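You operate a simulated robot arm through the tools that you are given. There is no shell and no other tool.

You are at the controls of a simulated robot arm. One attempt, no reset.

JOB
Check the ticket's proof on the light box at MID under the loupe.
Fine: the cream ticket names it; proof on the glass, box switched on, knob at MID, loupe standing on the proof. Set down upright: loupe.

It is judged by the outcome, as a careful person would: the job done as asked, and still so three seconds after it is handed in. It fails if anything else is knocked over, pushed out of place, dropped, spilled or broken.

ROBOT AND FRAMES
A 7-joint arm with a fingered hand, fixed in place. Base frame: the origin is on the floor under the middle of its stand, x ahead of it, y to its left, z up. Lengths are in mm, angles in degrees, forces in N, time in s.
It reaches about 1228 mm from its shoulder. Its first joint turns from -115.0 to 115.0 degrees. Payload 5 kg.
Tool frame: the origin (TCP) lies between the finger pads and is the grasp point; the fingertips stand 32 mm ahead of it; z points along the fingers, y is the line along which they close. The gripper opens to 160 mm; its body begins 89 mm behind the TCP. The gripper is a hand of 4 fingers: y runs from the thumb to the fingers, the wrist lies at [0, 0, -267] in the tool frame.
Orientation is that of the tool frame in the base frame, as a unit quaternion [w, x, y, z]. With the fingers straight down and closing along the base's y, the tool's x points along the base's -x, its y along +y and its z along -z.

CONTROLS
- The arm moves only by the tool send_rows. Its argument "plan" is a list of rows, each a list of 2 entries, a list of its own where there are three numbers: the shift along the tool's x, y, z in units of 30 mm (1.0 is 30 mm), then the turn, a rotation vector about the tool's x, y, z in units of 8 degrees (1.0 is 8 degrees). In form: [[[tx, ty, tz], [ax, ay, az]], ...]. A call has 1 to 20 rows; each row shifts and turns the commanded pose from where the row before left it, along the tool's axes as they then stand. A call with a number of a shift or a turn outside -1 to 1 is refused whole. A row lasts 0.2 s, in which the tool goes at most 50 mm and 8.6 degrees; a call with a longer step from one row to the next is refused whole. A pose out of reach is approached as far as the arm can. The call stops where the force on the tool passes 90 N (or 10 N more than at its start, if that is more) or the arm is blocked; 0.2 s more then pass. In this call time passes only in rows, and 0.2 s behind the last. The reply holds the time, the measured pose of the TCP, the force on the tool along the base axes, the opening and the grip force, in the units named above and with some noise, with the torque about the TCP (base axes, N m) and any sound that the robot's microphone picked up.
- Cameras (640 x 400 px; columns grow to the right, rows downward): "scene" is fixed at [49.6, -649.9, 1620.1]; the picture's right is [0.80, -0.60, 0.00], its down [-0.34, -0.46, -0.82] and it looks along [0.49, 0.66, -0.57] (base axes); focal length 329 px, centre (320, 200). "wrist" rides on the gripper at [80, -4, -114] in the tool frame; the picture's right is [0.05, 1.00, 0.00], its down [-0.82, 0.04, -0.58] and it looks along [-0.58, 0.03, 0.82] (tool axes); focal length 265 px, centre (320, 200). There is no depth. A picture from a camera that has moved, and an enlarged one, comes with that camera's place and axes in the base frame and with its lens.
- get_image(camera): a new picture of that camera. No time passes.
- slide_trunk(by): slides the trunk up (or, below 0, down) by that many mm; the arm rides with it, the base frame stays. It gives what a move gives, with no picture.
- set_fingers(finger1, finger2, finger3, thumb_bend): sets how far each is bent, from 0 (flat) to 1 (curled in); at 0.3 the hand is open as for a grip, at 0.7 the pads meet at the TCP. One left out holds its place. A second passes; each finger stops where it meets its share of the squeeze, and holds until it gets a number again. It is the only way to open and close the hand. It gives what a move gives, with no picture; readings hold the bend of each and the force on the fingers (four entries, about 0 where the hand has none), thumb and palm.
- close_up(camera, box): a new picture of the part [left, top, right, bottom] of that camera's present view, enlarged. No time passes.
- close_job(): hands the job in; it is judged then, once.

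Places have to be worked out from the pictures, the camera data and where the tool is seen. Open the gripper and draw the arm clear of the work before you hand the job in, unless the task says otherwise.

The tools are called after ">>>" as name(argument=value, ...) on one line, values as JSON. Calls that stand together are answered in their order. send_rows: Moves the arm, as the interface text tells. Its arguments: {"type":"object","properties":{"plan":{"type":"array","items":{"type":"array"}}},"required":["plan"]} The other tools are called the same way: slide_trunk (by) moves the trunk up or down; set_fingers (finger1, finger2, finger3, thumb_bend) moves the fingers one by one; get_image (camera) takes a picture; close_up (camera, box) takes an enlarged picture of a part of a camera's view; close_job () hands the job in.

At the start:

```text
time: 0.0
ee_pos: [634.5, 192.8, 1216.4]
orientation: [0.0, 0.0, 1.0, 0.0]
contact_force: [0.1, -0.2, 0.3]
moment: [0.0, -0.02, 0.0]
finger_gap: 159.6
finger_force: 0.1
shape: jaw
bend: [0.3, 0.3, 0.3, 0.3]
finger forces: [0.1, 0.1, 0.0, 0.0, 0.0, 0.0]
trunk travel left (down, up): [-725.0, 265.0]
```

scene: 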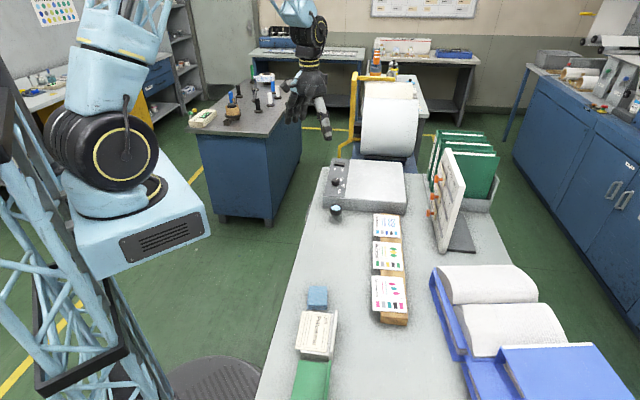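
wrist: 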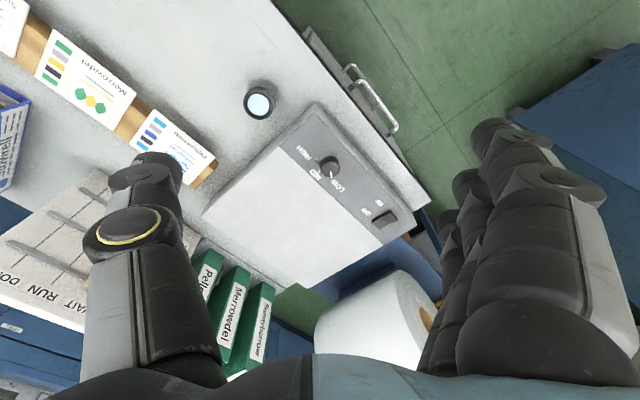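

I start by enlarging the key parts of the scene: the ticket, the proofs, the light box and the loupe.

>>> close_up(camera="scene", box=[270, 270, 370, 400])

>>> close_up(camera="scene", box=[350, 200, 430, 330])

>>> close_up(camera="scene", box=[310, 140, 430, 230])

>>> close_up(camera="wrist", box=[200, 60, 440, 280])

```text
3.08 times, centred on (320, 335) of scene
camera zoom: at [49.6, -649.9, 1620.1], right [0.8, -0.6, 0.0], down [-0.34, -0.46, -0.82], along [0.49, 0.66, -0.57], focal length 1011 px, centre (320, -215)
```

zoom: 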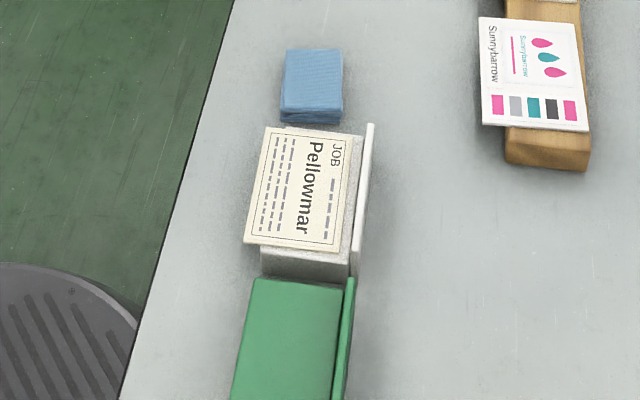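

```text
3.08 times, centred on (390, 265) of scene
camera zoom: at [49.6, -649.9, 1620.1], right [0.8, -0.6, 0.0], down [-0.34, -0.46, -0.82], along [0.49, 0.66, -0.57], focal length 1011 px, centre (105, 0)
```

zoom: 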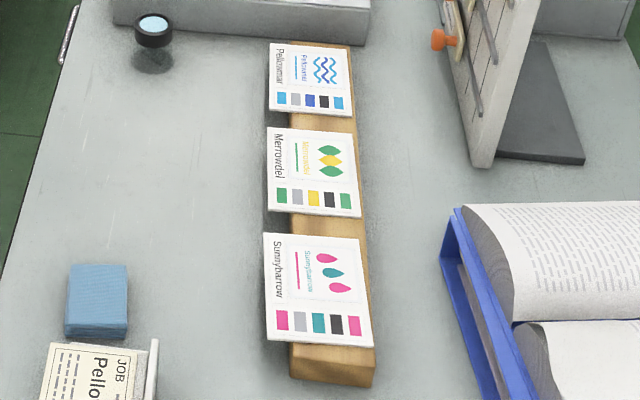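

```text
4.44 times, centred on (370, 185) of scene
camera zoom: at [49.6, -649.9, 1620.1], right [0.8, -0.6, 0.0], down [-0.34, -0.46, -0.82], along [0.49, 0.66, -0.57], focal length 1460 px, centre (98, 267)
```

zoom: 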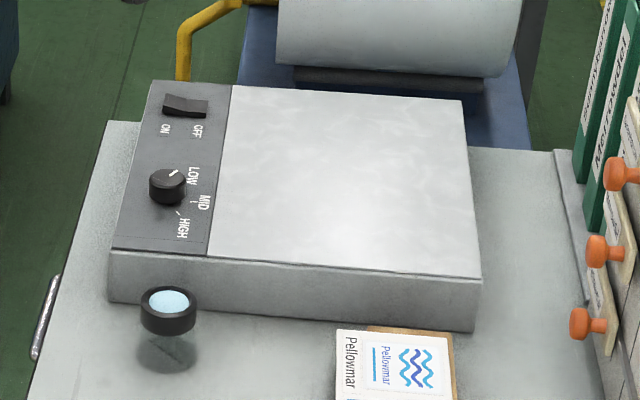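

```text
1.82 times, centred on (320, 170) of wrist
camera zoom: at [555.7, 189.5, 1329.8], right [-0.05, 1.0, 0.0], down [0.82, 0.04, 0.58], along [0.58, 0.03, -0.82], focal length 483 px, centre (320, 254)
```

zoom: 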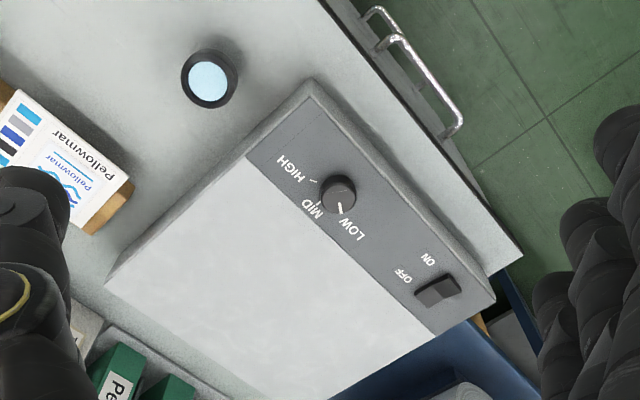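

The ticket reads Pellowmar, and that proof is the one nearest the light box. I turn the hand about its own axis at height, clear of everything, to line it up with the slanted table and get a second view.

>>> send_rows(plan=[[[0, 0, 0], [0, 0, 0.9375]], [[0, 0, 0], [0, 0, 0.9375]], [[0, 0, 0], [0, 0, 0.9375]], [[0, 0, 0], [0, 0, 0.9375]], [[0, 0, 0], [0, 0, 0.9375]], [[0, 0, 0], [0, 0, 0.9375]]])

>>> get_image(camera="wrist")

>>> get_image(camera="scene")

```text
time: 1.4
ee_pos: [635.6, 193.5, 1216.5]
orientation: [-0.001, 0.383, 0.924, 0.0]
contact_force: [0.5, 0.7, 0.2]
moment: [0.0, 0.0, 0.01]
finger_gap: 159.7
finger_force: 0.0
shape: jaw
bend: [0.3, 0.3, 0.3, 0.3]
finger forces: [0.0, 0.0, 0.0, 0.1, 0.1, 0.0]
trunk travel left (down, up): [-725.0, 265.0]
```

```text
taken
camera wrist: at [575.9, 247.2, 1330.4], right [0.67, 0.74, 0.0], down [0.61, -0.55, 0.58], along [0.43, -0.39, -0.82], focal length 265 px, centre (320, 200)
```

wrist: 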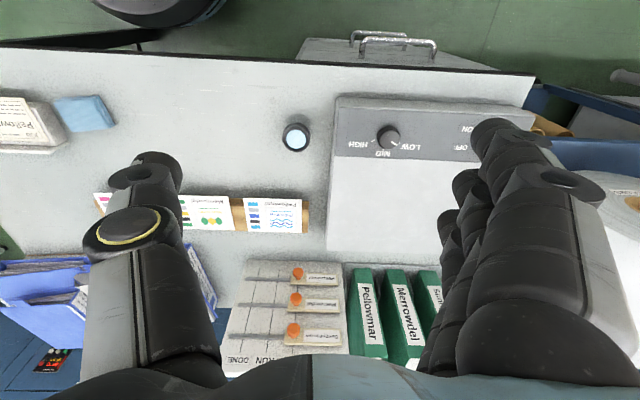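

```text
taken
```

scene: 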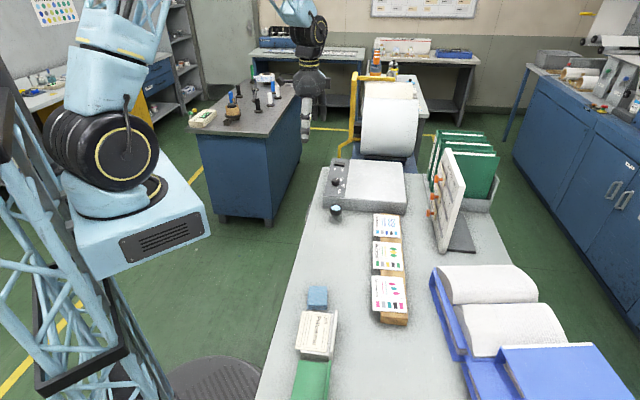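

The table is now squared up in the wrist view. I zoom in on the panel, the loupe and the Pellowmar card for exact pixel positions.

>>> close_up(camera="wrist", box=[320, 80, 560, 230])

>>> close_up(camera="wrist", box=[180, 100, 340, 250])

>>> close_up(camera="wrist", box=[340, 100, 440, 165])

```text
2.67 times, centred on (440, 155) of wrist
camera zoom: at [575.9, 247.2, 1330.4], right [0.67, 0.74, 0.0], down [0.61, -0.55, 0.58], along [0.43, -0.39, -0.82], focal length 708 px, centre (0, 320)
```

zoom: 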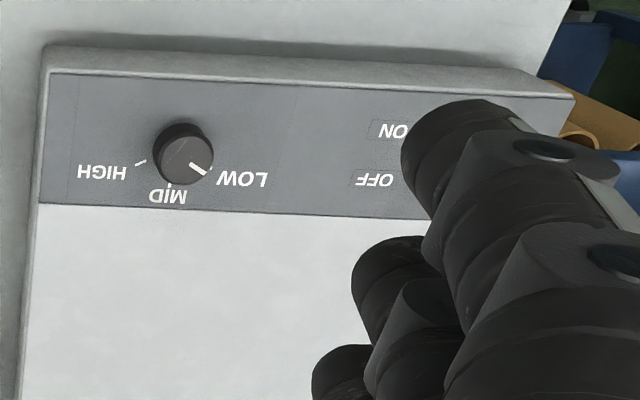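

```text
2.67 times, centred on (260, 175) of wrist
camera zoom: at [575.9, 247.2, 1330.4], right [0.67, 0.74, 0.0], down [0.61, -0.55, 0.58], along [0.43, -0.39, -0.82], focal length 708 px, centre (480, 267)
```

zoom: 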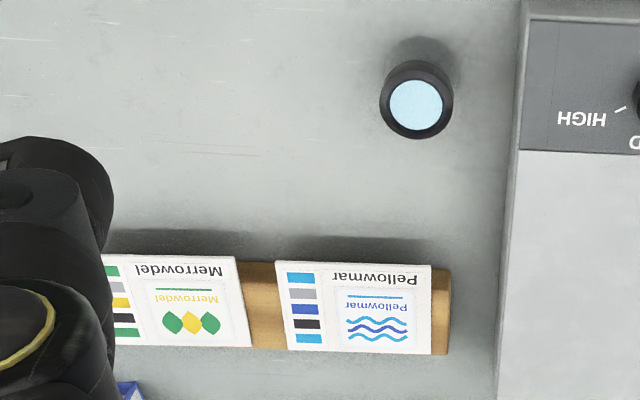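

```text
6.15 times, centred on (390, 132) of wrist
camera zoom: at [575.9, 247.2, 1330.4], right [0.67, 0.74, 0.0], down [0.61, -0.55, 0.58], along [0.43, -0.39, -0.82], focal length 1633 px, centre (-111, 615)
```

zoom: 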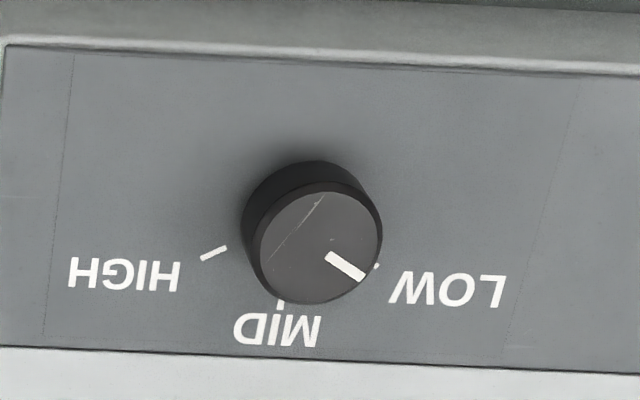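

The knob points at LOW and the switch looks off. The card seems to overhang the wooden rail on the loupe side, so I zoom in on the hand and the rail to judge sizes and clearances.

>>> close_up(camera="scene", box=[260, 0, 360, 150])

>>> close_up(camera="scene", box=[365, 205, 415, 255])

>>> close_up(camera="scene", box=[365, 270, 415, 330])

>>> close_up(camera="scene", box=[320, 195, 355, 225])

```text
2.67 times, centred on (310, 75) of scene
camera zoom: at [49.6, -649.9, 1620.1], right [0.8, -0.6, 0.0], down [-0.34, -0.46, -0.82], along [0.49, 0.66, -0.57], focal length 876 px, centre (347, 533)
```

zoom: 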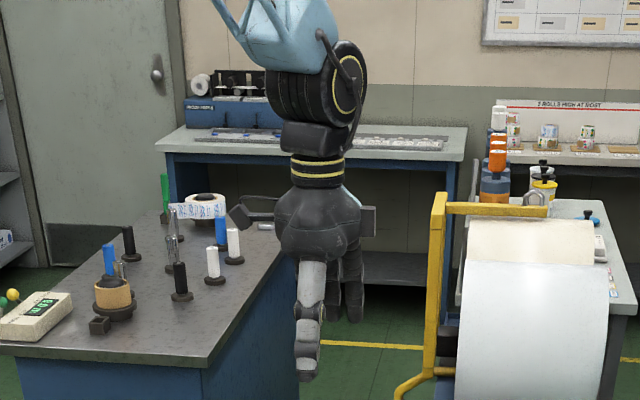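

```text
8.00 times, centred on (390, 230) of scene
camera zoom: at [49.6, -649.9, 1620.1], right [0.8, -0.6, 0.0], down [-0.34, -0.46, -0.82], along [0.49, 0.66, -0.57], focal length 2629 px, centre (-240, -40)
```

zoom: 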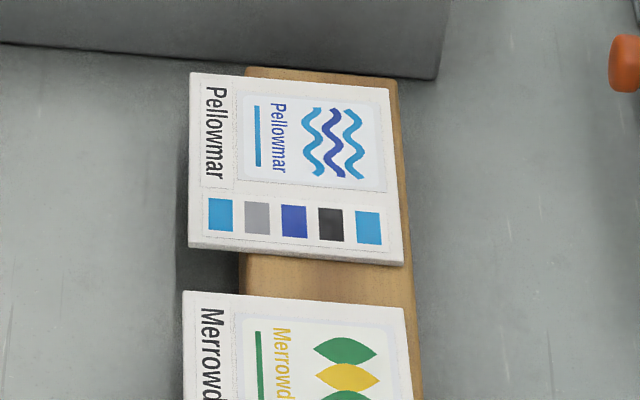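

```text
6.67 times, centred on (390, 300) of scene
camera zoom: at [49.6, -649.9, 1620.1], right [0.8, -0.6, 0.0], down [-0.34, -0.46, -0.82], along [0.49, 0.66, -0.57], focal length 2191 px, centre (-147, -467)
```

zoom: 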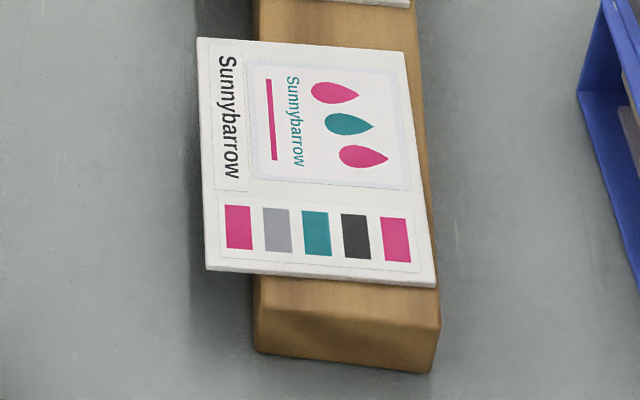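

```text
13.33 times, centred on (338, 210) of scene
camera zoom: at [49.6, -649.9, 1620.1], right [0.8, -0.6, 0.0], down [-0.34, -0.46, -0.82], along [0.49, 0.66, -0.57], focal length 4381 px, centre (87, 67)
```

zoom: 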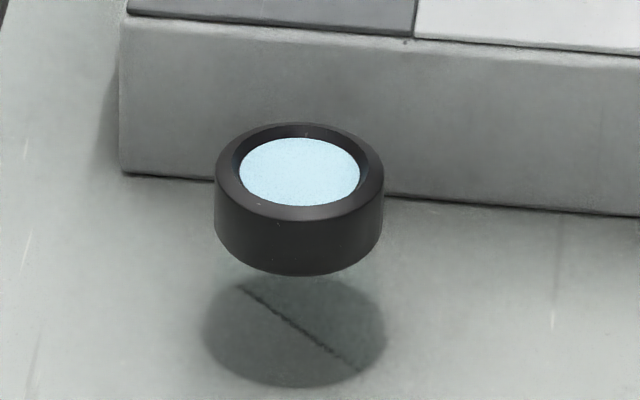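

The card is stiff board about 118 x 93 mm, overhanging the rail by roughly 26 mm on the loupe side, and the box top is about 50 mm above the table. Before I approach anything I test the fingers in free air to learn where the tips go.

>>> set_fingers(finger1=0.3, finger2=0.7, finger3=0.3, thumb_bend=0.65)

>>> get_image(camera="wrist")

>>> close_up(camera="scene", box=[260, 40, 360, 150])

```text
time: 2.4
ee_pos: [636.2, 192.9, 1216.6]
orientation: [0.0, 0.383, 0.924, 0.0]
contact_force: [1.5, -0.2, 0.2]
moment: [0.01, -0.04, -0.03]
finger_gap: 101.9
finger_force: 0.0
shape: fingers
bend: [0.3, 0.7, 0.3, 0.65]
finger forces: [0.0, 0.0, 0.0, 0.0, 0.0, 0.1]
trunk travel left (down, up): [-725.0, 265.0]
```

```text
taken
camera wrist: at [575.8, 247.2, 1330.3], right [0.67, 0.74, 0.0], down [0.61, -0.55, 0.58], along [0.43, -0.39, -0.82], focal length 265 px, centre (320, 200)
```

wrist: 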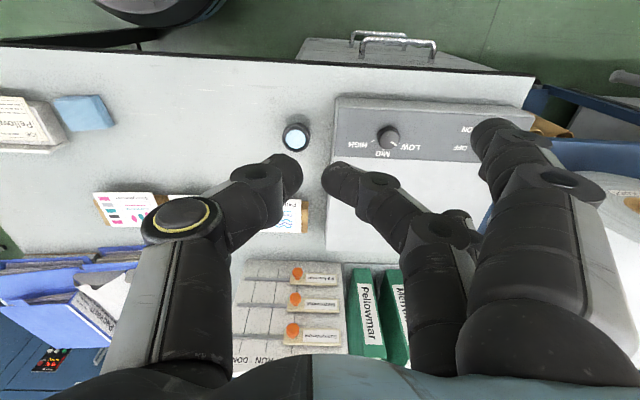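

```text
3.64 times, centred on (310, 95) of scene
camera zoom: at [49.6, -649.9, 1620.1], right [0.8, -0.6, 0.0], down [-0.34, -0.46, -0.82], along [0.49, 0.66, -0.57], focal length 1195 px, centre (356, 582)
```

zoom: 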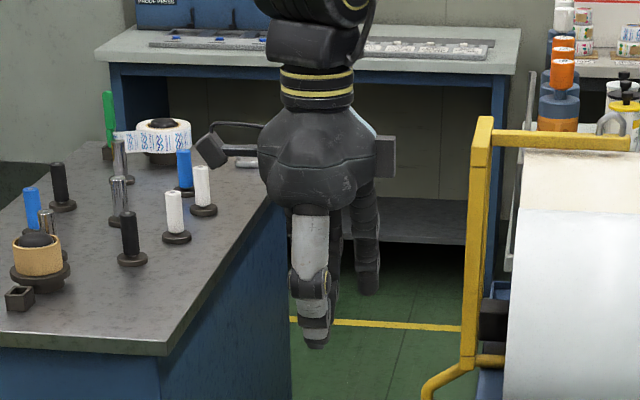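

Finger 2 is the middle one, and the tips curl in towards each other like a claw. I close all of them to 0.7 to see where the tips really meet.

>>> set_fingers(finger1=0.7, finger2=0.68, finger3=0.3, thumb_bend=0.68)

>>> get_image(camera="wrist")

>>> close_up(camera="wrist", box=[200, 120, 520, 320])

```text
time: 3.4
ee_pos: [635.5, 193.2, 1217.2]
orientation: [0.0, 0.383, 0.924, 0.0]
contact_force: [0.2, -0.3, -0.4]
moment: [0.06, -0.01, 0.01]
finger_gap: 26.0
finger_force: 0.0
shape: fingers
bend: [0.7, 0.68, 0.3, 0.68]
finger forces: [0.1, 0.0, 0.0, 0.0, 0.0, 0.0]
trunk travel left (down, up): [-725.0, 265.0]
```

```text
taken
camera wrist: at [575.8, 247.2, 1330.3], right [0.67, 0.74, 0.0], down [0.61, -0.55, 0.58], along [0.43, -0.39, -0.82], focal length 265 px, centre (320, 200)
```

wrist: 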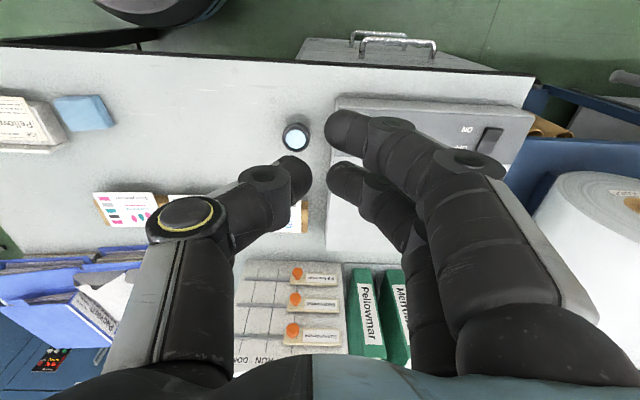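

```text
2.00 times, centred on (360, 220) of wrist
camera zoom: at [575.8, 247.2, 1330.3], right [0.67, 0.74, 0.0], down [0.61, -0.55, 0.58], along [0.43, -0.39, -0.82], focal length 531 px, centre (240, 160)
```

zoom: 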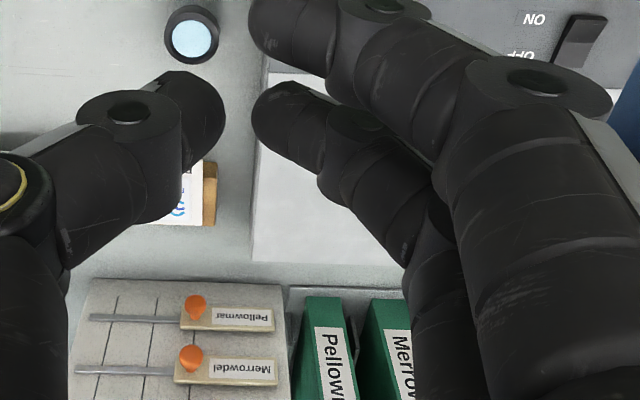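

Finger 1 is the one nearest the wrist camera, and the tips meet just ahead of the TCP. The rocker is now visible past the fingers, so I zoom in on it and on the gap around the Pellowmar card.

>>> close_up(camera="wrist", box=[445, 110, 545, 170])

>>> close_up(camera="scene", box=[325, 155, 355, 175])

```text
6.40 times, centred on (495, 140) of wrist
camera zoom: at [575.8, 247.2, 1330.3], right [0.67, 0.74, 0.0], down [0.61, -0.55, 0.58], along [0.43, -0.39, -0.82], focal length 1699 px, centre (-800, 584)
```

zoom: 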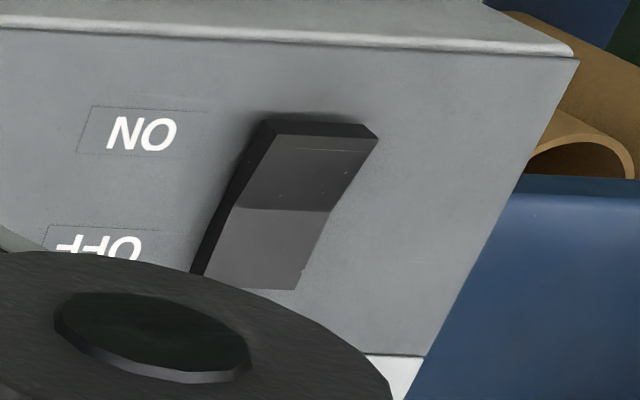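

```text
16.00 times, centred on (340, 165) of scene
camera zoom: at [49.6, -649.9, 1620.1], right [0.8, -0.6, 0.0], down [-0.34, -0.46, -0.82], along [0.49, 0.66, -0.57], focal length 5258 px, centre (0, 760)
```

zoom: 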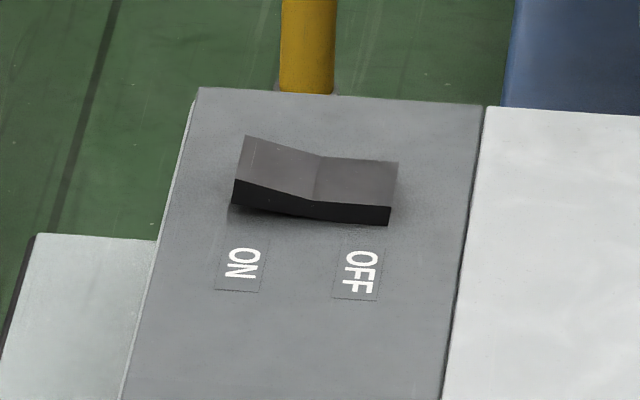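

The rocker's ON half (towards the outer edge) is raised, so it is off. I'll work with the tool's x pointing back along the table, so I turn the hand 90° the other way at this height and curl the fingers, leaving only the thumb extended for pressing.

>>> send_rows(plan=[[[0, 0, 0], [0, 0, -0.9375]], [[0, 0, 0], [0, 0, -0.9375]], [[0, 0, 0], [0, 0, -0.9375]], [[0, 0, 0], [0, 0, -0.9375]], [[0, 0, 0], [0, 0, -0.9375]], [[0, 0, 0], [0, 0, -0.9375]], [[0, 0, 0], [0, 0, -0.9375]], [[0, 0, 0], [0, 0, -0.9375]], [[0, 0, 0], [0, 0, -0.9375]], [[0, 0, 0], [0, 0, -0.9375]], [[0, 0, 0], [0, 0, -0.9375]], [[0, 0, 0], [0, 0, -0.9375]]])

>>> set_fingers(finger1=1.0, finger2=1.0, finger3=1.0, thumb_bend=0.4)

>>> get_image(camera="wrist")

>>> get_image(camera="scene")

```text
time: 6.0
ee_pos: [636.8, 193.9, 1216.6]
orientation: [0.0, -0.384, 0.923, 0.0]
contact_force: [0.0, 0.8, -0.4]
moment: [0.02, 0.0, 0.01]
finger_gap: 26.3
finger_force: 0.1
shape: fingers
bend: [0.7, 0.68, 0.3, 0.68]
finger forces: [0.1, 0.0, 0.0, 0.0, 0.0, 0.0]
trunk travel left (down, up): [-725.0, 265.0]
```

```text
time: 7.0
ee_pos: [635.6, 193.5, 1216.2]
orientation: [0.0, -0.382, 0.924, 0.0]
contact_force: [-0.2, 0.1, 0.9]
moment: [0.02, 0.01, 0.02]
finger_gap: 69.5
finger_force: 0.2
shape: fingers
bend: [1.0, 1.0, 1.0, 0.4]
finger forces: [0.0, 0.1, 0.1, 0.0, 0.0, 0.0]
trunk travel left (down, up): [-725.0, 265.0]
```

```text
taken
camera wrist: at [582.0, 134.1, 1329.9], right [-0.74, 0.67, 0.0], down [0.55, 0.61, 0.58], along [0.39, 0.43, -0.82], focal length 265 px, centre (320, 200)
```

wrist: 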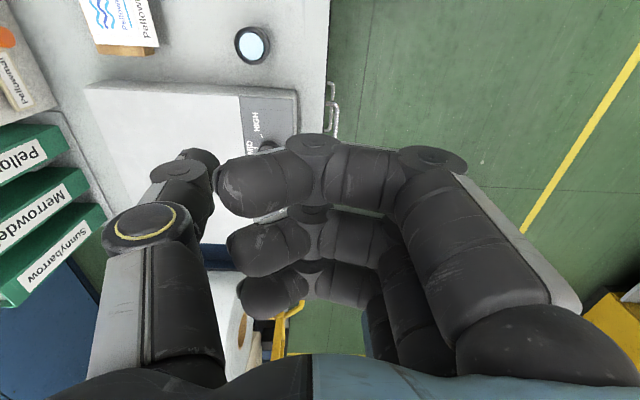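

```text
taken
```

scene: 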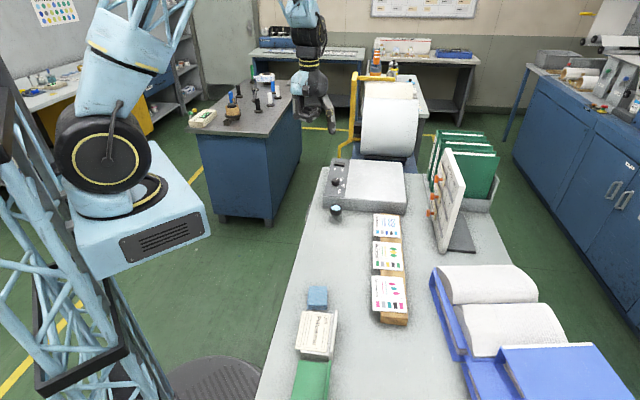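

Fingers are curled and the thumb points down. I zoom on the thumb tip from both cameras to locate it relative to the TCP.

>>> close_up(camera="wrist", box=[120, 120, 280, 220])

>>> close_up(camera="scene", box=[280, 50, 360, 150])

```text
4.00 times, centred on (200, 170) of wrist
camera zoom: at [582.0, 134.1, 1329.9], right [-0.74, 0.67, 0.0], down [0.55, 0.61, 0.58], along [0.39, 0.43, -0.82], focal length 1062 px, centre (800, 320)
```

zoom: 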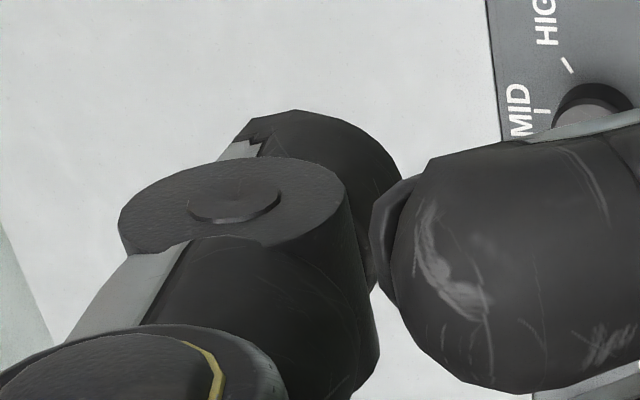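

```text
4.00 times, centred on (320, 100) of scene
camera zoom: at [49.6, -649.9, 1620.1], right [0.8, -0.6, 0.0], down [-0.34, -0.46, -0.82], along [0.49, 0.66, -0.57], focal length 1314 px, centre (320, 600)
```

zoom: 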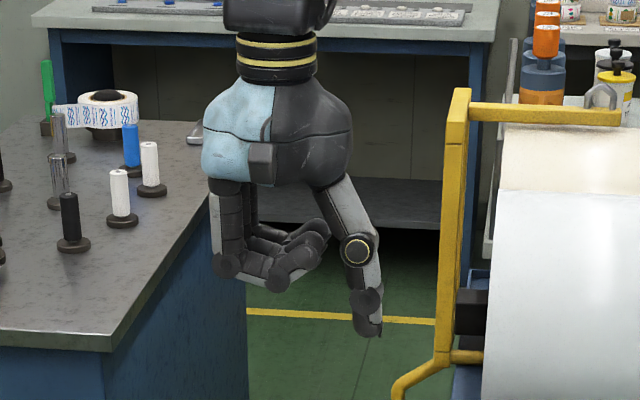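

In profile the thumb tip sits about 77 mm to the thumb side and 37 mm ahead of the TCP, well below the curled fingers. I move above the rocker, staying about 140 mm over it, and look again.

>>> send_rows(plan=[[[-0.958, 0.034, 0.52], [0, 0, 0]], [[-0.958, 0.034, 0.52], [0, 0, 0]], [[-0.958, 0.034, 0.52], [0, 0, 0]], [[-0.958, 0.034, 0.52], [0, 0, 0]], [[-0.958, 0.034, 0.52], [0, 0, 0]], [[-0.958, 0.034, 0.52], [0, 0, 0]], [[-0.958, 0.034, 0.52], [0, 0, 0]], [[-0.958, 0.034, 0.52], [0, 0, 0]], [[-0.958, 0.034, 0.52], [0, 0, 0]], [[-0.958, 0.034, 0.52], [0, 0, 0]]])

>>> get_image(camera="wrist")

>>> close_up(camera="scene", box=[290, 100, 390, 200])

```text
time: 9.2
ee_pos: [830.5, 406.0, 1057.5]
orientation: [0.0, -0.383, 0.924, -0.001]
contact_force: [0.1, -0.3, -0.8]
moment: [0.0, 0.06, 0.01]
finger_gap: 69.5
finger_force: 0.0
shape: fingers
bend: [1.0, 1.0, 1.0, 0.4]
finger forces: [0.0, 0.0, 0.0, 0.0, 0.0, 0.0]
trunk travel left (down, up): [-725.0, 265.0]
```

```text
taken
camera wrist: at [777.0, 347.3, 1171.2], right [-0.74, 0.67, 0.0], down [0.55, 0.61, 0.58], along [0.39, 0.43, -0.82], focal length 265 px, centre (320, 200)
```

wrist: 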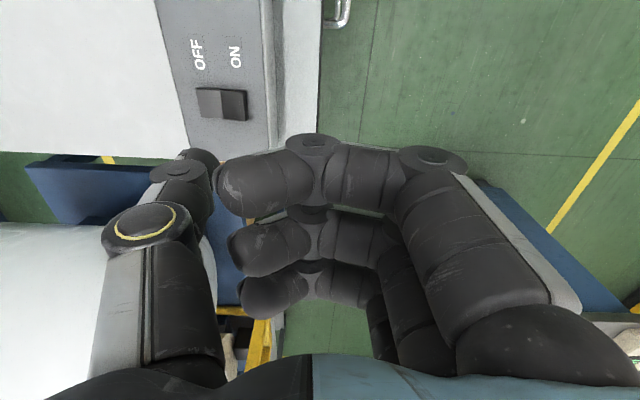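

```text
4.00 times, centred on (340, 150) of scene
camera zoom: at [49.6, -649.9, 1620.1], right [0.8, -0.6, 0.0], down [-0.34, -0.46, -0.82], along [0.49, 0.66, -0.57], focal length 1314 px, centre (240, 400)
```

zoom: 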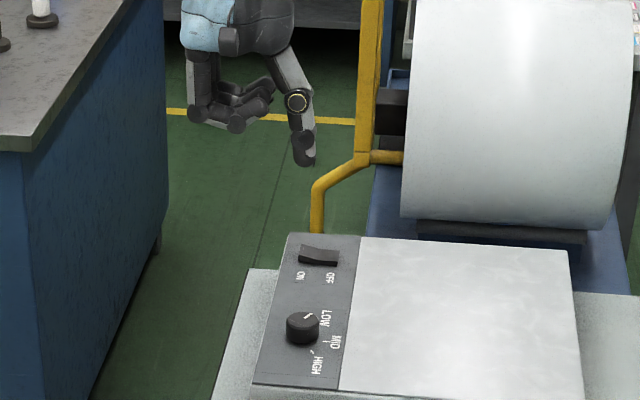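

Both labels and the rocker are clear. I enlarge the rocker to place its ON half precisely.

>>> close_up(camera="wrist", box=[170, 60, 290, 135])

```text
5.33 times, centred on (230, 98) of wrist
camera zoom: at [777.0, 347.3, 1171.2], right [-0.74, 0.67, 0.0], down [0.55, 0.61, 0.58], along [0.39, 0.43, -0.82], focal length 1416 px, centre (800, 747)
```

zoom: 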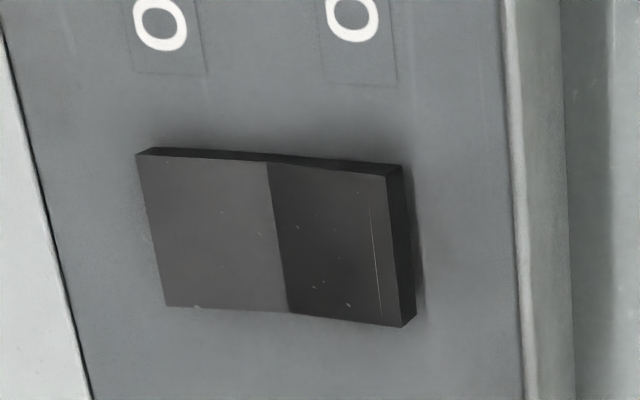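

The ON half centres near (885, 348) at about z 914, and the thumb tip is almost straight above it. I shift a few millimetres and come down to about 15 mm above it.

>>> send_rows(plan=[[[0.068, -0.087, 0.77], [0, 0, 0]], [[0, 0, 0.77], [0, 0, 0]], [[0, 0, 0.77], [0, 0, 0]], [[0, 0, 0.77], [0, 0, 0]]])

>>> get_image(camera="wrist")

>>> close_up(camera="scene", box=[310, 130, 370, 190])

```text
time: 10.2
ee_pos: [830.7, 402.7, 968.9]
orientation: [0.0, -0.383, 0.924, 0.0]
contact_force: [-0.7, -0.2, 0.0]
moment: [-0.02, 0.01, 0.01]
finger_gap: 69.9
finger_force: 0.0
shape: fingers
bend: [1.0, 1.0, 1.0, 0.4]
finger forces: [0.1, 0.0, 0.0, 0.0, 0.0, 0.1]
trunk travel left (down, up): [-725.0, 265.0]
```

```text
taken
camera wrist: at [776.8, 342.6, 1082.2], right [-0.74, 0.67, 0.0], down [0.55, 0.61, 0.58], along [0.39, 0.43, -0.82], focal length 265 px, centre (320, 200)
```

wrist: 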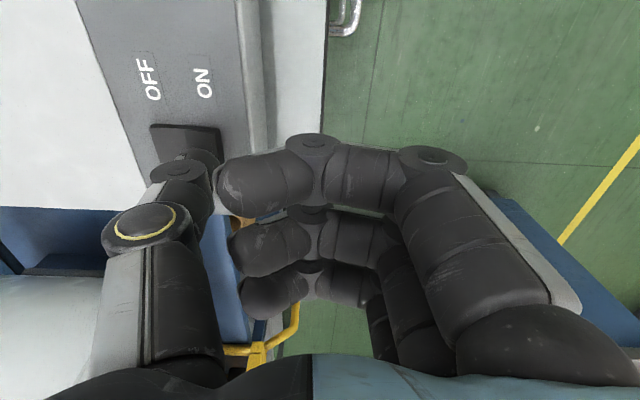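

```text
6.67 times, centred on (340, 160) of scene
camera zoom: at [49.6, -649.9, 1620.1], right [0.8, -0.6, 0.0], down [-0.34, -0.46, -0.82], along [0.49, 0.66, -0.57], focal length 2191 px, centre (187, 467)
```

zoom: 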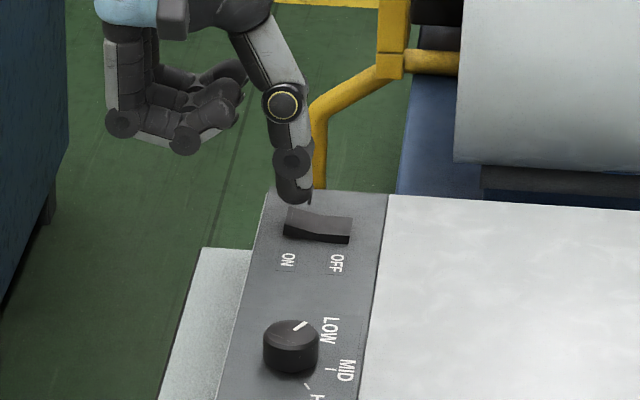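

The thumb tip is poised about 15–20 mm above the ON half. I nudge it slightly inward and come down in small steps, watching the force.

>>> send_rows(plan=[[[-0.1, -0.1, 0.15], [0, 0, 0]], [[0, 0, 0.15], [0, 0, 0]], [[0, 0, 0.12], [0, 0, 0]], [[0, 0, 0.12], [0, 0, 0]]])

>>> close_up(camera="scene", box=[310, 130, 370, 190])

>>> close_up(camera="wrist", box=[120, 90, 280, 190])

```text
time: 11.2
ee_pos: [835.5, 400.1, 955.8]
orientation: [0.002, -0.384, 0.924, 0.001]
contact_force: [-4.8, 2.2, 15.5]
moment: [-0.85, -0.73, -0.15]
finger_gap: 69.6
finger_force: 8.6
shape: fingers
bend: [1.0, 1.0, 1.0, 0.4]
finger forces: [0.1, 0.0, 0.0, 0.1, 16.3, 0.1]
trunk travel left (down, up): [-725.0, 265.0]
```

```text
6.67 times, centred on (340, 160) of scene
camera zoom: at [49.6, -649.9, 1620.1], right [0.8, -0.6, 0.0], down [-0.34, -0.46, -0.82], along [0.49, 0.66, -0.57], focal length 2191 px, centre (187, 467)
```

zoom: 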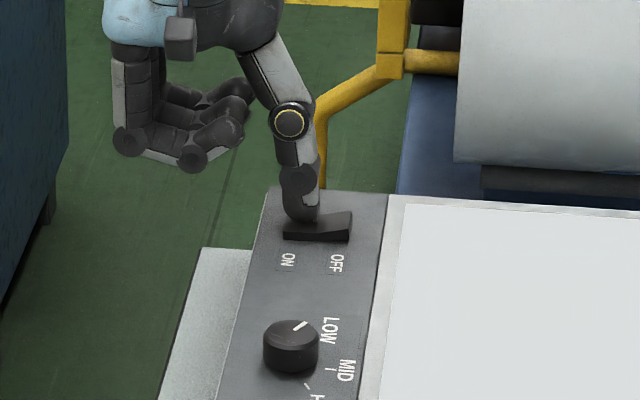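

```text
4.00 times, centred on (200, 140) of wrist
camera zoom: at [781.3, 340.9, 1068.4], right [-0.74, 0.67, 0.0], down [0.54, 0.61, 0.58], along [0.39, 0.43, -0.81], focal length 1062 px, centre (800, 440)
```

zoom: 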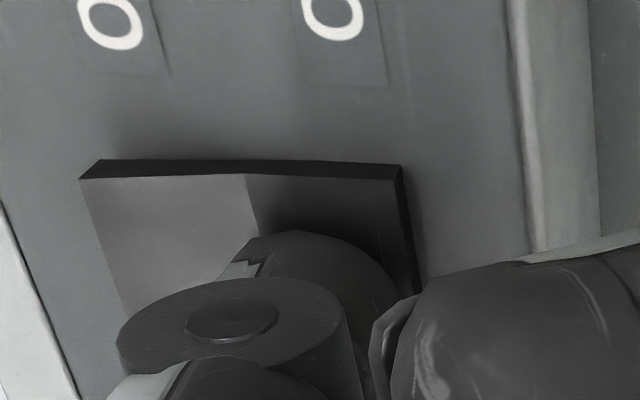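

The rocker has flipped: the OFF half now stands proud and the glass is lit. I lift straight off and look at the panel and the knob.

>>> send_rows(plan=[[[0, 0, -0.5], [0, 0, 0]], [[0, 0, -0.9], [0, 0, 0]], [[0, 0, -0.9], [0, 0, 0]], [[0, 0, -0.9], [0, 0, 0]], [[0, 0, -0.5], [0, 0, 0]]])

>>> close_up(camera="scene", box=[310, 140, 430, 230])

>>> get_image(camera="wrist")

```text
time: 12.4
ee_pos: [835.7, 399.3, 1064.3]
orientation: [0.0, -0.382, 0.924, 0.0]
contact_force: [-0.1, -0.7, 0.9]
moment: [-0.01, 0.01, 0.0]
finger_gap: 69.6
finger_force: 0.0
shape: fingers
bend: [1.0, 1.0, 1.0, 0.4]
finger forces: [0.1, 0.1, 0.0, 0.0, 0.1, 0.1]
trunk travel left (down, up): [-725.0, 265.0]
```

```text
4.44 times, centred on (370, 185) of scene
camera zoom: at [49.6, -649.9, 1620.1], right [0.8, -0.6, 0.0], down [-0.34, -0.46, -0.82], along [0.49, 0.66, -0.57], focal length 1460 px, centre (98, 267)
```

zoom: 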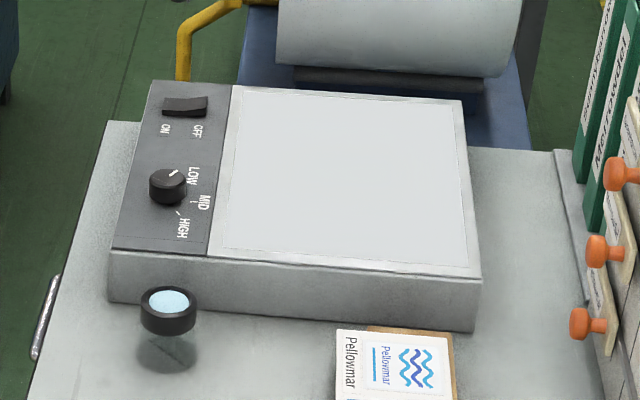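

```text
taken
camera wrist: at [782.0, 340.5, 1177.6], right [-0.74, 0.67, 0.0], down [0.55, 0.61, 0.58], along [0.39, 0.43, -0.82], focal length 265 px, centre (320, 200)
```

wrist: 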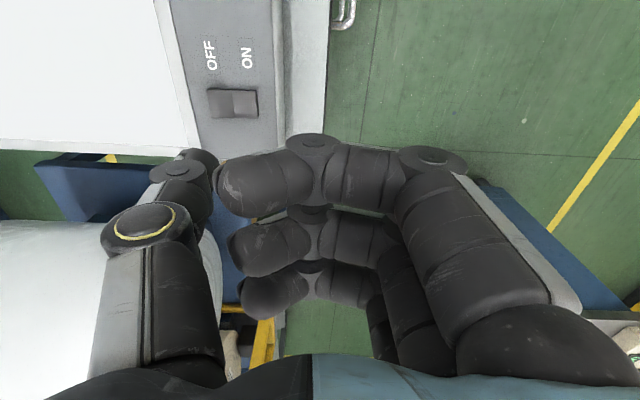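

The box is on. Now the knob: I open the hand and move over it at about z 1064 to measure it from close by.

>>> set_fingers(finger1=0.3, finger2=0.45, finger3=0.3, thumb_bend=0.45)

>>> send_rows(plan=[[[0.931, -0.486, 0], [0, 0, 0]], [[0.931, -0.486, 0], [0, 0, 0]], [[0.931, -0.486, 0], [0, 0, 0]], [[0.931, -0.486, 0], [0, 0, 0]], [[0.931, -0.486, 0], [0, 0, 0]], [[0.931, -0.486, 0], [0, 0, 0]]])

>>> get_image(camera="wrist")

>>> close_up(camera="scene", box=[290, 100, 390, 200])

```text
time: 13.4
ee_pos: [835.9, 400.1, 1063.7]
orientation: [-0.001, -0.383, 0.924, 0.001]
contact_force: [0.9, -1.0, -0.4]
moment: [0.01, 0.02, 0.0]
finger_gap: 141.3
finger_force: 0.0
shape: fingers
bend: [0.3, 0.45, 0.3, 0.45]
finger forces: [0.0, 0.0, 0.0, 0.0, 0.1, 0.0]
trunk travel left (down, up): [-725.0, 265.0]
```

```text
time: 14.8
ee_pos: [778.4, 218.1, 1062.0]
orientation: [-0.001, -0.384, 0.923, 0.001]
contact_force: [-0.3, -0.6, -0.9]
moment: [0.0, -0.02, 0.03]
finger_gap: 141.1
finger_force: 0.1
shape: fingers
bend: [0.3, 0.45, 0.3, 0.45]
finger forces: [0.0, 0.0, 0.1, 0.0, 0.1, 0.1]
trunk travel left (down, up): [-725.0, 265.0]
```

```text
taken
camera wrist: at [726.1, 159.6, 1176.1], right [-0.74, 0.67, 0.0], down [0.55, 0.61, 0.58], along [0.39, 0.43, -0.82], focal length 265 px, centre (320, 200)
```

wrist: 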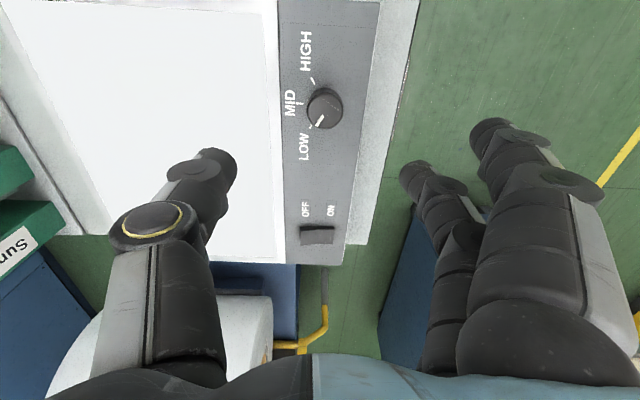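

```text
4.00 times, centred on (340, 150) of scene
camera zoom: at [49.6, -649.9, 1620.1], right [0.8, -0.6, 0.0], down [-0.34, -0.46, -0.82], along [0.49, 0.66, -0.57], focal length 1314 px, centre (240, 400)
```

zoom: 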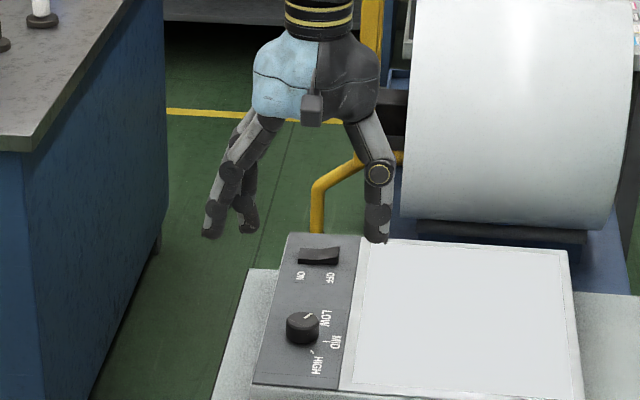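

>>> close_up(camera="wrist", box=[265, 50, 385, 160])

```text
3.64 times, centred on (325, 105) of wrist
camera zoom: at [726.1, 159.6, 1176.1], right [-0.74, 0.67, 0.0], down [0.55, 0.61, 0.58], along [0.39, 0.43, -0.82], focal length 965 px, centre (302, 546)
```

zoom: 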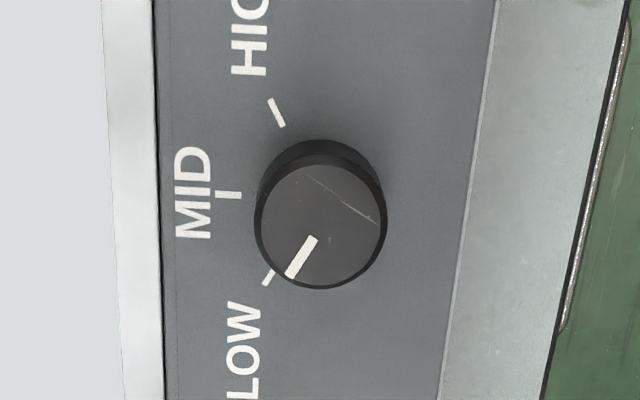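

The knob is about 36 mm across and centred near (774, 220). LOW and HIGH sit about 60° either side of MID, so I need a 60° clockwise turn. I centre over it and come down to about TCP z 957.

>>> send_rows(plan=[[[0.117, 0.163, 0.5], [0, 0, 0]], [[0, 0, 0.8], [0, 0, 0]], [[0, 0, 0.8], [0, 0, 0]], [[0, 0, 0.8], [0, 0, 0]], [[0, 0, 0.6], [0, 0, 0]]])

>>> get_image(camera="wrist")

>>> close_up(camera="scene", box=[310, 140, 390, 210])

```text
time: 16.0
ee_pos: [774.4, 221.2, 957.4]
orientation: [0.0, -0.382, 0.924, 0.0]
contact_force: [-0.2, 0.4, 0.7]
moment: [-0.01, 0.0, 0.02]
finger_gap: 141.3
finger_force: 0.0
shape: fingers
bend: [0.3, 0.45, 0.3, 0.45]
finger forces: [0.0, 0.0, 0.0, 0.0, 0.0, 0.1]
trunk travel left (down, up): [-725.0, 265.0]
```

```text
taken
camera wrist: at [721.4, 161.3, 1070.5], right [-0.74, 0.67, 0.0], down [0.55, 0.61, 0.58], along [0.39, 0.43, -0.82], focal length 265 px, centre (320, 200)
```

wrist: 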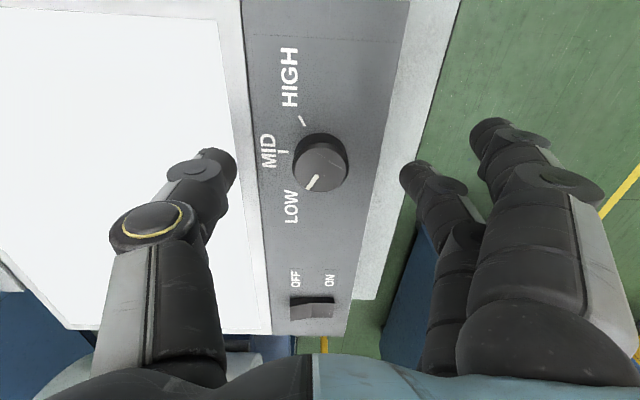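

```text
5.71 times, centred on (350, 175) of scene
camera zoom: at [49.6, -649.9, 1620.1], right [0.8, -0.6, 0.0], down [-0.34, -0.46, -0.82], along [0.49, 0.66, -0.57], focal length 1878 px, centre (149, 343)
```

zoom: 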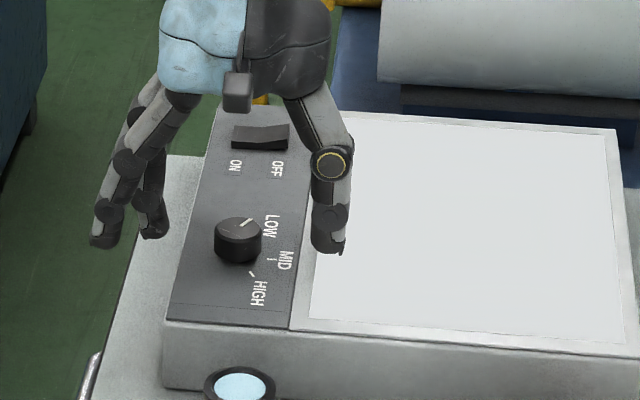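

The knob top lines up with the tool axis. I close the thumb and middle finger part-way to see their tips right beside the knob before the final height adjustment.

>>> set_fingers(finger2=0.56, thumb_bend=0.56)

>>> close_up(camera="wrist", box=[200, 100, 440, 250])

>>> close_up(camera="scene", box=[315, 160, 365, 200])

```text
time: 17.0
ee_pos: [775.6, 221.1, 957.4]
orientation: [0.0, -0.384, 0.923, 0.0]
contact_force: [-0.2, 0.3, -0.1]
moment: [0.01, -0.01, 0.02]
finger_gap: 119.1
finger_force: 0.1
shape: fingers
bend: [0.3, 0.56, 0.3, 0.56]
finger forces: [0.1, 0.0, 0.0, 0.0, 0.1, 0.1]
trunk travel left (down, up): [-725.0, 265.0]
```

```text
2.67 times, centred on (320, 175) of wrist
camera zoom: at [721.1, 161.3, 1070.8], right [-0.74, 0.67, 0.0], down [0.55, 0.61, 0.58], along [0.39, 0.43, -0.82], focal length 708 px, centre (320, 267)
```

zoom: 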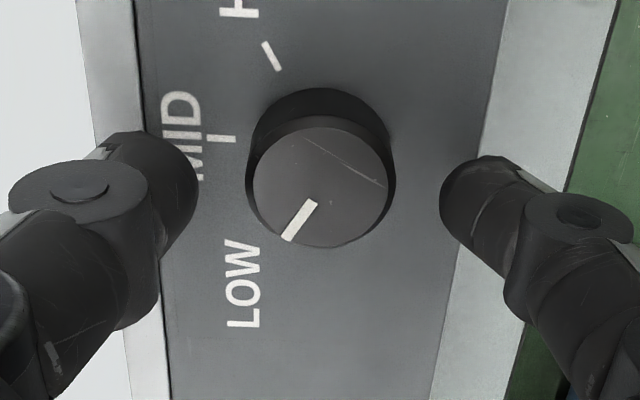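

```text
10.00 times, centred on (340, 180) of scene
camera zoom: at [49.6, -649.9, 1620.1], right [0.8, -0.6, 0.0], down [-0.34, -0.46, -0.82], along [0.49, 0.66, -0.57], focal length 3286 px, centre (120, 400)
```

zoom: 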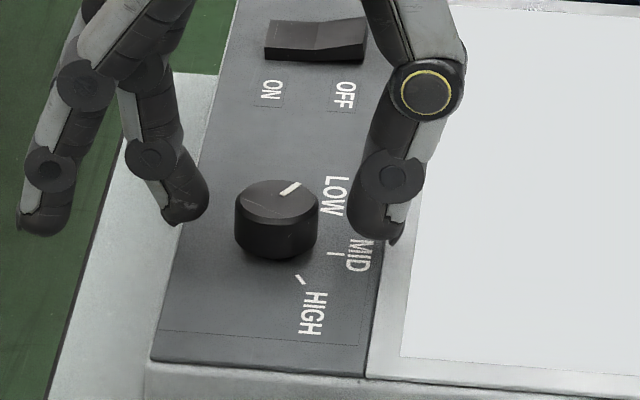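

Both tips are about 6 mm above the panel and in line with the knob centre. I lower 5 mm so they grip the side of the knob, then close thumb and middle finger onto it.

>>> send_rows(plan=[[[0, 0, 0.09], [0, 0, 0]], [[0, 0, 0.08], [0, 0, 0]]])

>>> set_fingers(finger2=0.66, thumb_bend=0.66)

>>> close_up(camera="wrist", box=[200, 100, 440, 250])

>>> close_up(camera="scene", box=[315, 160, 365, 200])

```text
time: 17.6
ee_pos: [775.5, 220.5, 952.1]
orientation: [0.0, -0.382, 0.924, 0.0]
contact_force: [-0.2, -0.7, 0.4]
moment: [-0.01, -0.05, 0.0]
finger_gap: 119.0
finger_force: 0.1
shape: fingers
bend: [0.3, 0.56, 0.3, 0.56]
finger forces: [0.0, 0.1, 0.0, 0.1, 0.0, 0.1]
trunk travel left (down, up): [-725.0, 265.0]
```

```text
time: 18.6
ee_pos: [775.6, 221.0, 953.1]
orientation: [0.0, -0.383, 0.924, 0.0]
contact_force: [1.5, -0.1, -3.0]
moment: [0.0, 0.02, -0.01]
finger_gap: 105.6
finger_force: 5.5
shape: fingers
bend: [0.3, 0.62, 0.3, 0.64]
finger forces: [0.0, 4.1, 0.0, 0.1, 5.2, 0.0]
trunk travel left (down, up): [-725.0, 265.0]
```

```text
2.67 times, centred on (320, 175) of wrist
camera zoom: at [721.5, 160.9, 1065.9], right [-0.74, 0.67, 0.0], down [0.55, 0.61, 0.58], along [0.39, 0.43, -0.82], focal length 708 px, centre (320, 267)
```

zoom: 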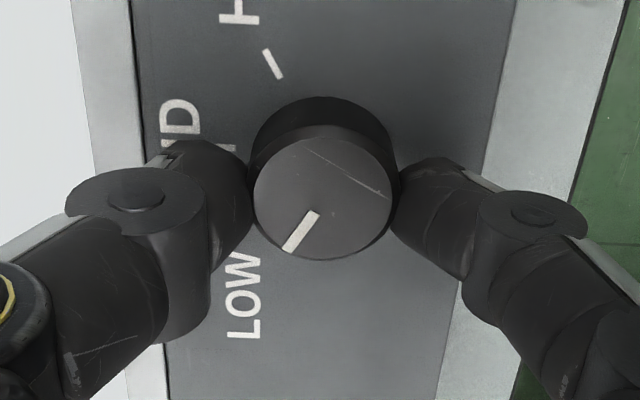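

```text
10.00 times, centred on (340, 180) of scene
camera zoom: at [49.6, -649.9, 1620.1], right [0.8, -0.6, 0.0], down [-0.34, -0.46, -0.82], along [0.49, 0.66, -0.57], focal length 3286 px, centre (120, 400)
```

zoom: 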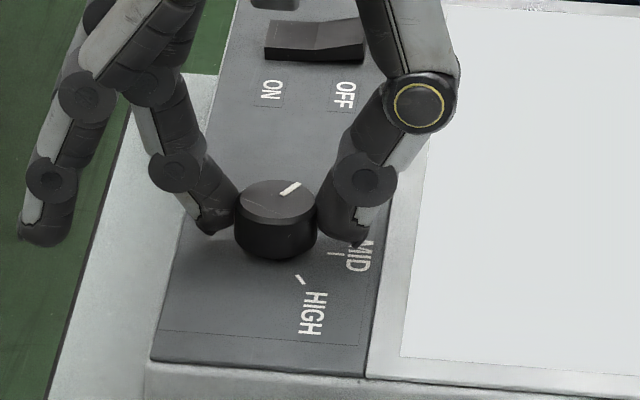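

The knob is held from both sides with about 5 N on thumb and finger. I turn 60° clockwise (positive about the tool's z) in 7.5° steps.

>>> send_rows(plan=[[[0.009, 0, 0], [0, 0, 0.9375]], [[0.009, 0, 0], [0, 0, 0.9375]], [[0.009, 0, 0], [0, 0, 0.9375]], [[0.009, 0, 0], [0, 0, 0.9375]], [[0.009, 0, 0], [0, 0, 0.9375]], [[0.009, 0, 0], [0, 0, 0.9375]], [[0.009, 0, 0], [0, 0, 0.9375]], [[0.009, 0, 0], [0, 0, 0.9375]]])

>>> close_up(camera="wrist", box=[200, 80, 440, 230])

>>> close_up(camera="scene", box=[315, 160, 365, 200])

```text
time: 20.4
ee_pos: [772.4, 219.6, 953.2]
orientation: [0.0, 0.131, 0.991, 0.001]
contact_force: [4.7, -4.1, 0.7]
moment: [-0.11, -0.13, 0.03]
finger_gap: 106.8
finger_force: 5.3
shape: fingers
bend: [0.3, 0.63, 0.3, 0.64]
finger forces: [0.0, 3.8, 0.0, 0.1, 6.4, 0.0]
trunk travel left (down, up): [-725.0, 265.0]
```

```text
2.67 times, centred on (320, 155) of wrist
camera zoom: at [692.9, 236.2, 1066.1], right [0.21, 0.98, 0.0], down [0.8, -0.17, 0.58], along [0.56, -0.12, -0.82], focal length 708 px, centre (320, 320)
```

zoom: 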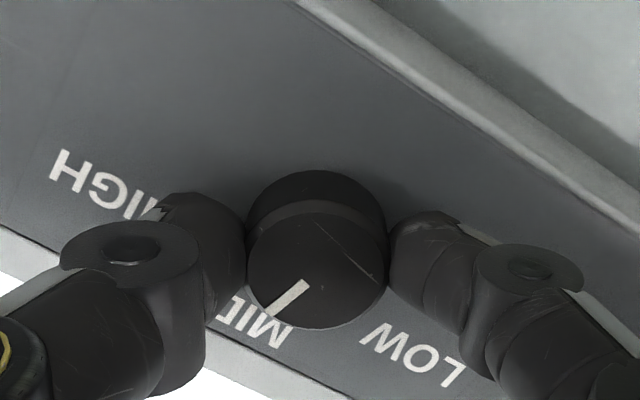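

```text
10.00 times, centred on (340, 180) of scene
camera zoom: at [49.6, -649.9, 1620.1], right [0.8, -0.6, 0.0], down [-0.34, -0.46, -0.82], along [0.49, 0.66, -0.57], focal length 3286 px, centre (120, 400)
```

zoom: 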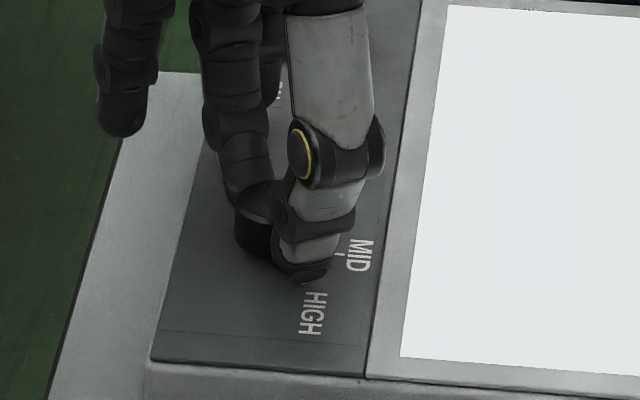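

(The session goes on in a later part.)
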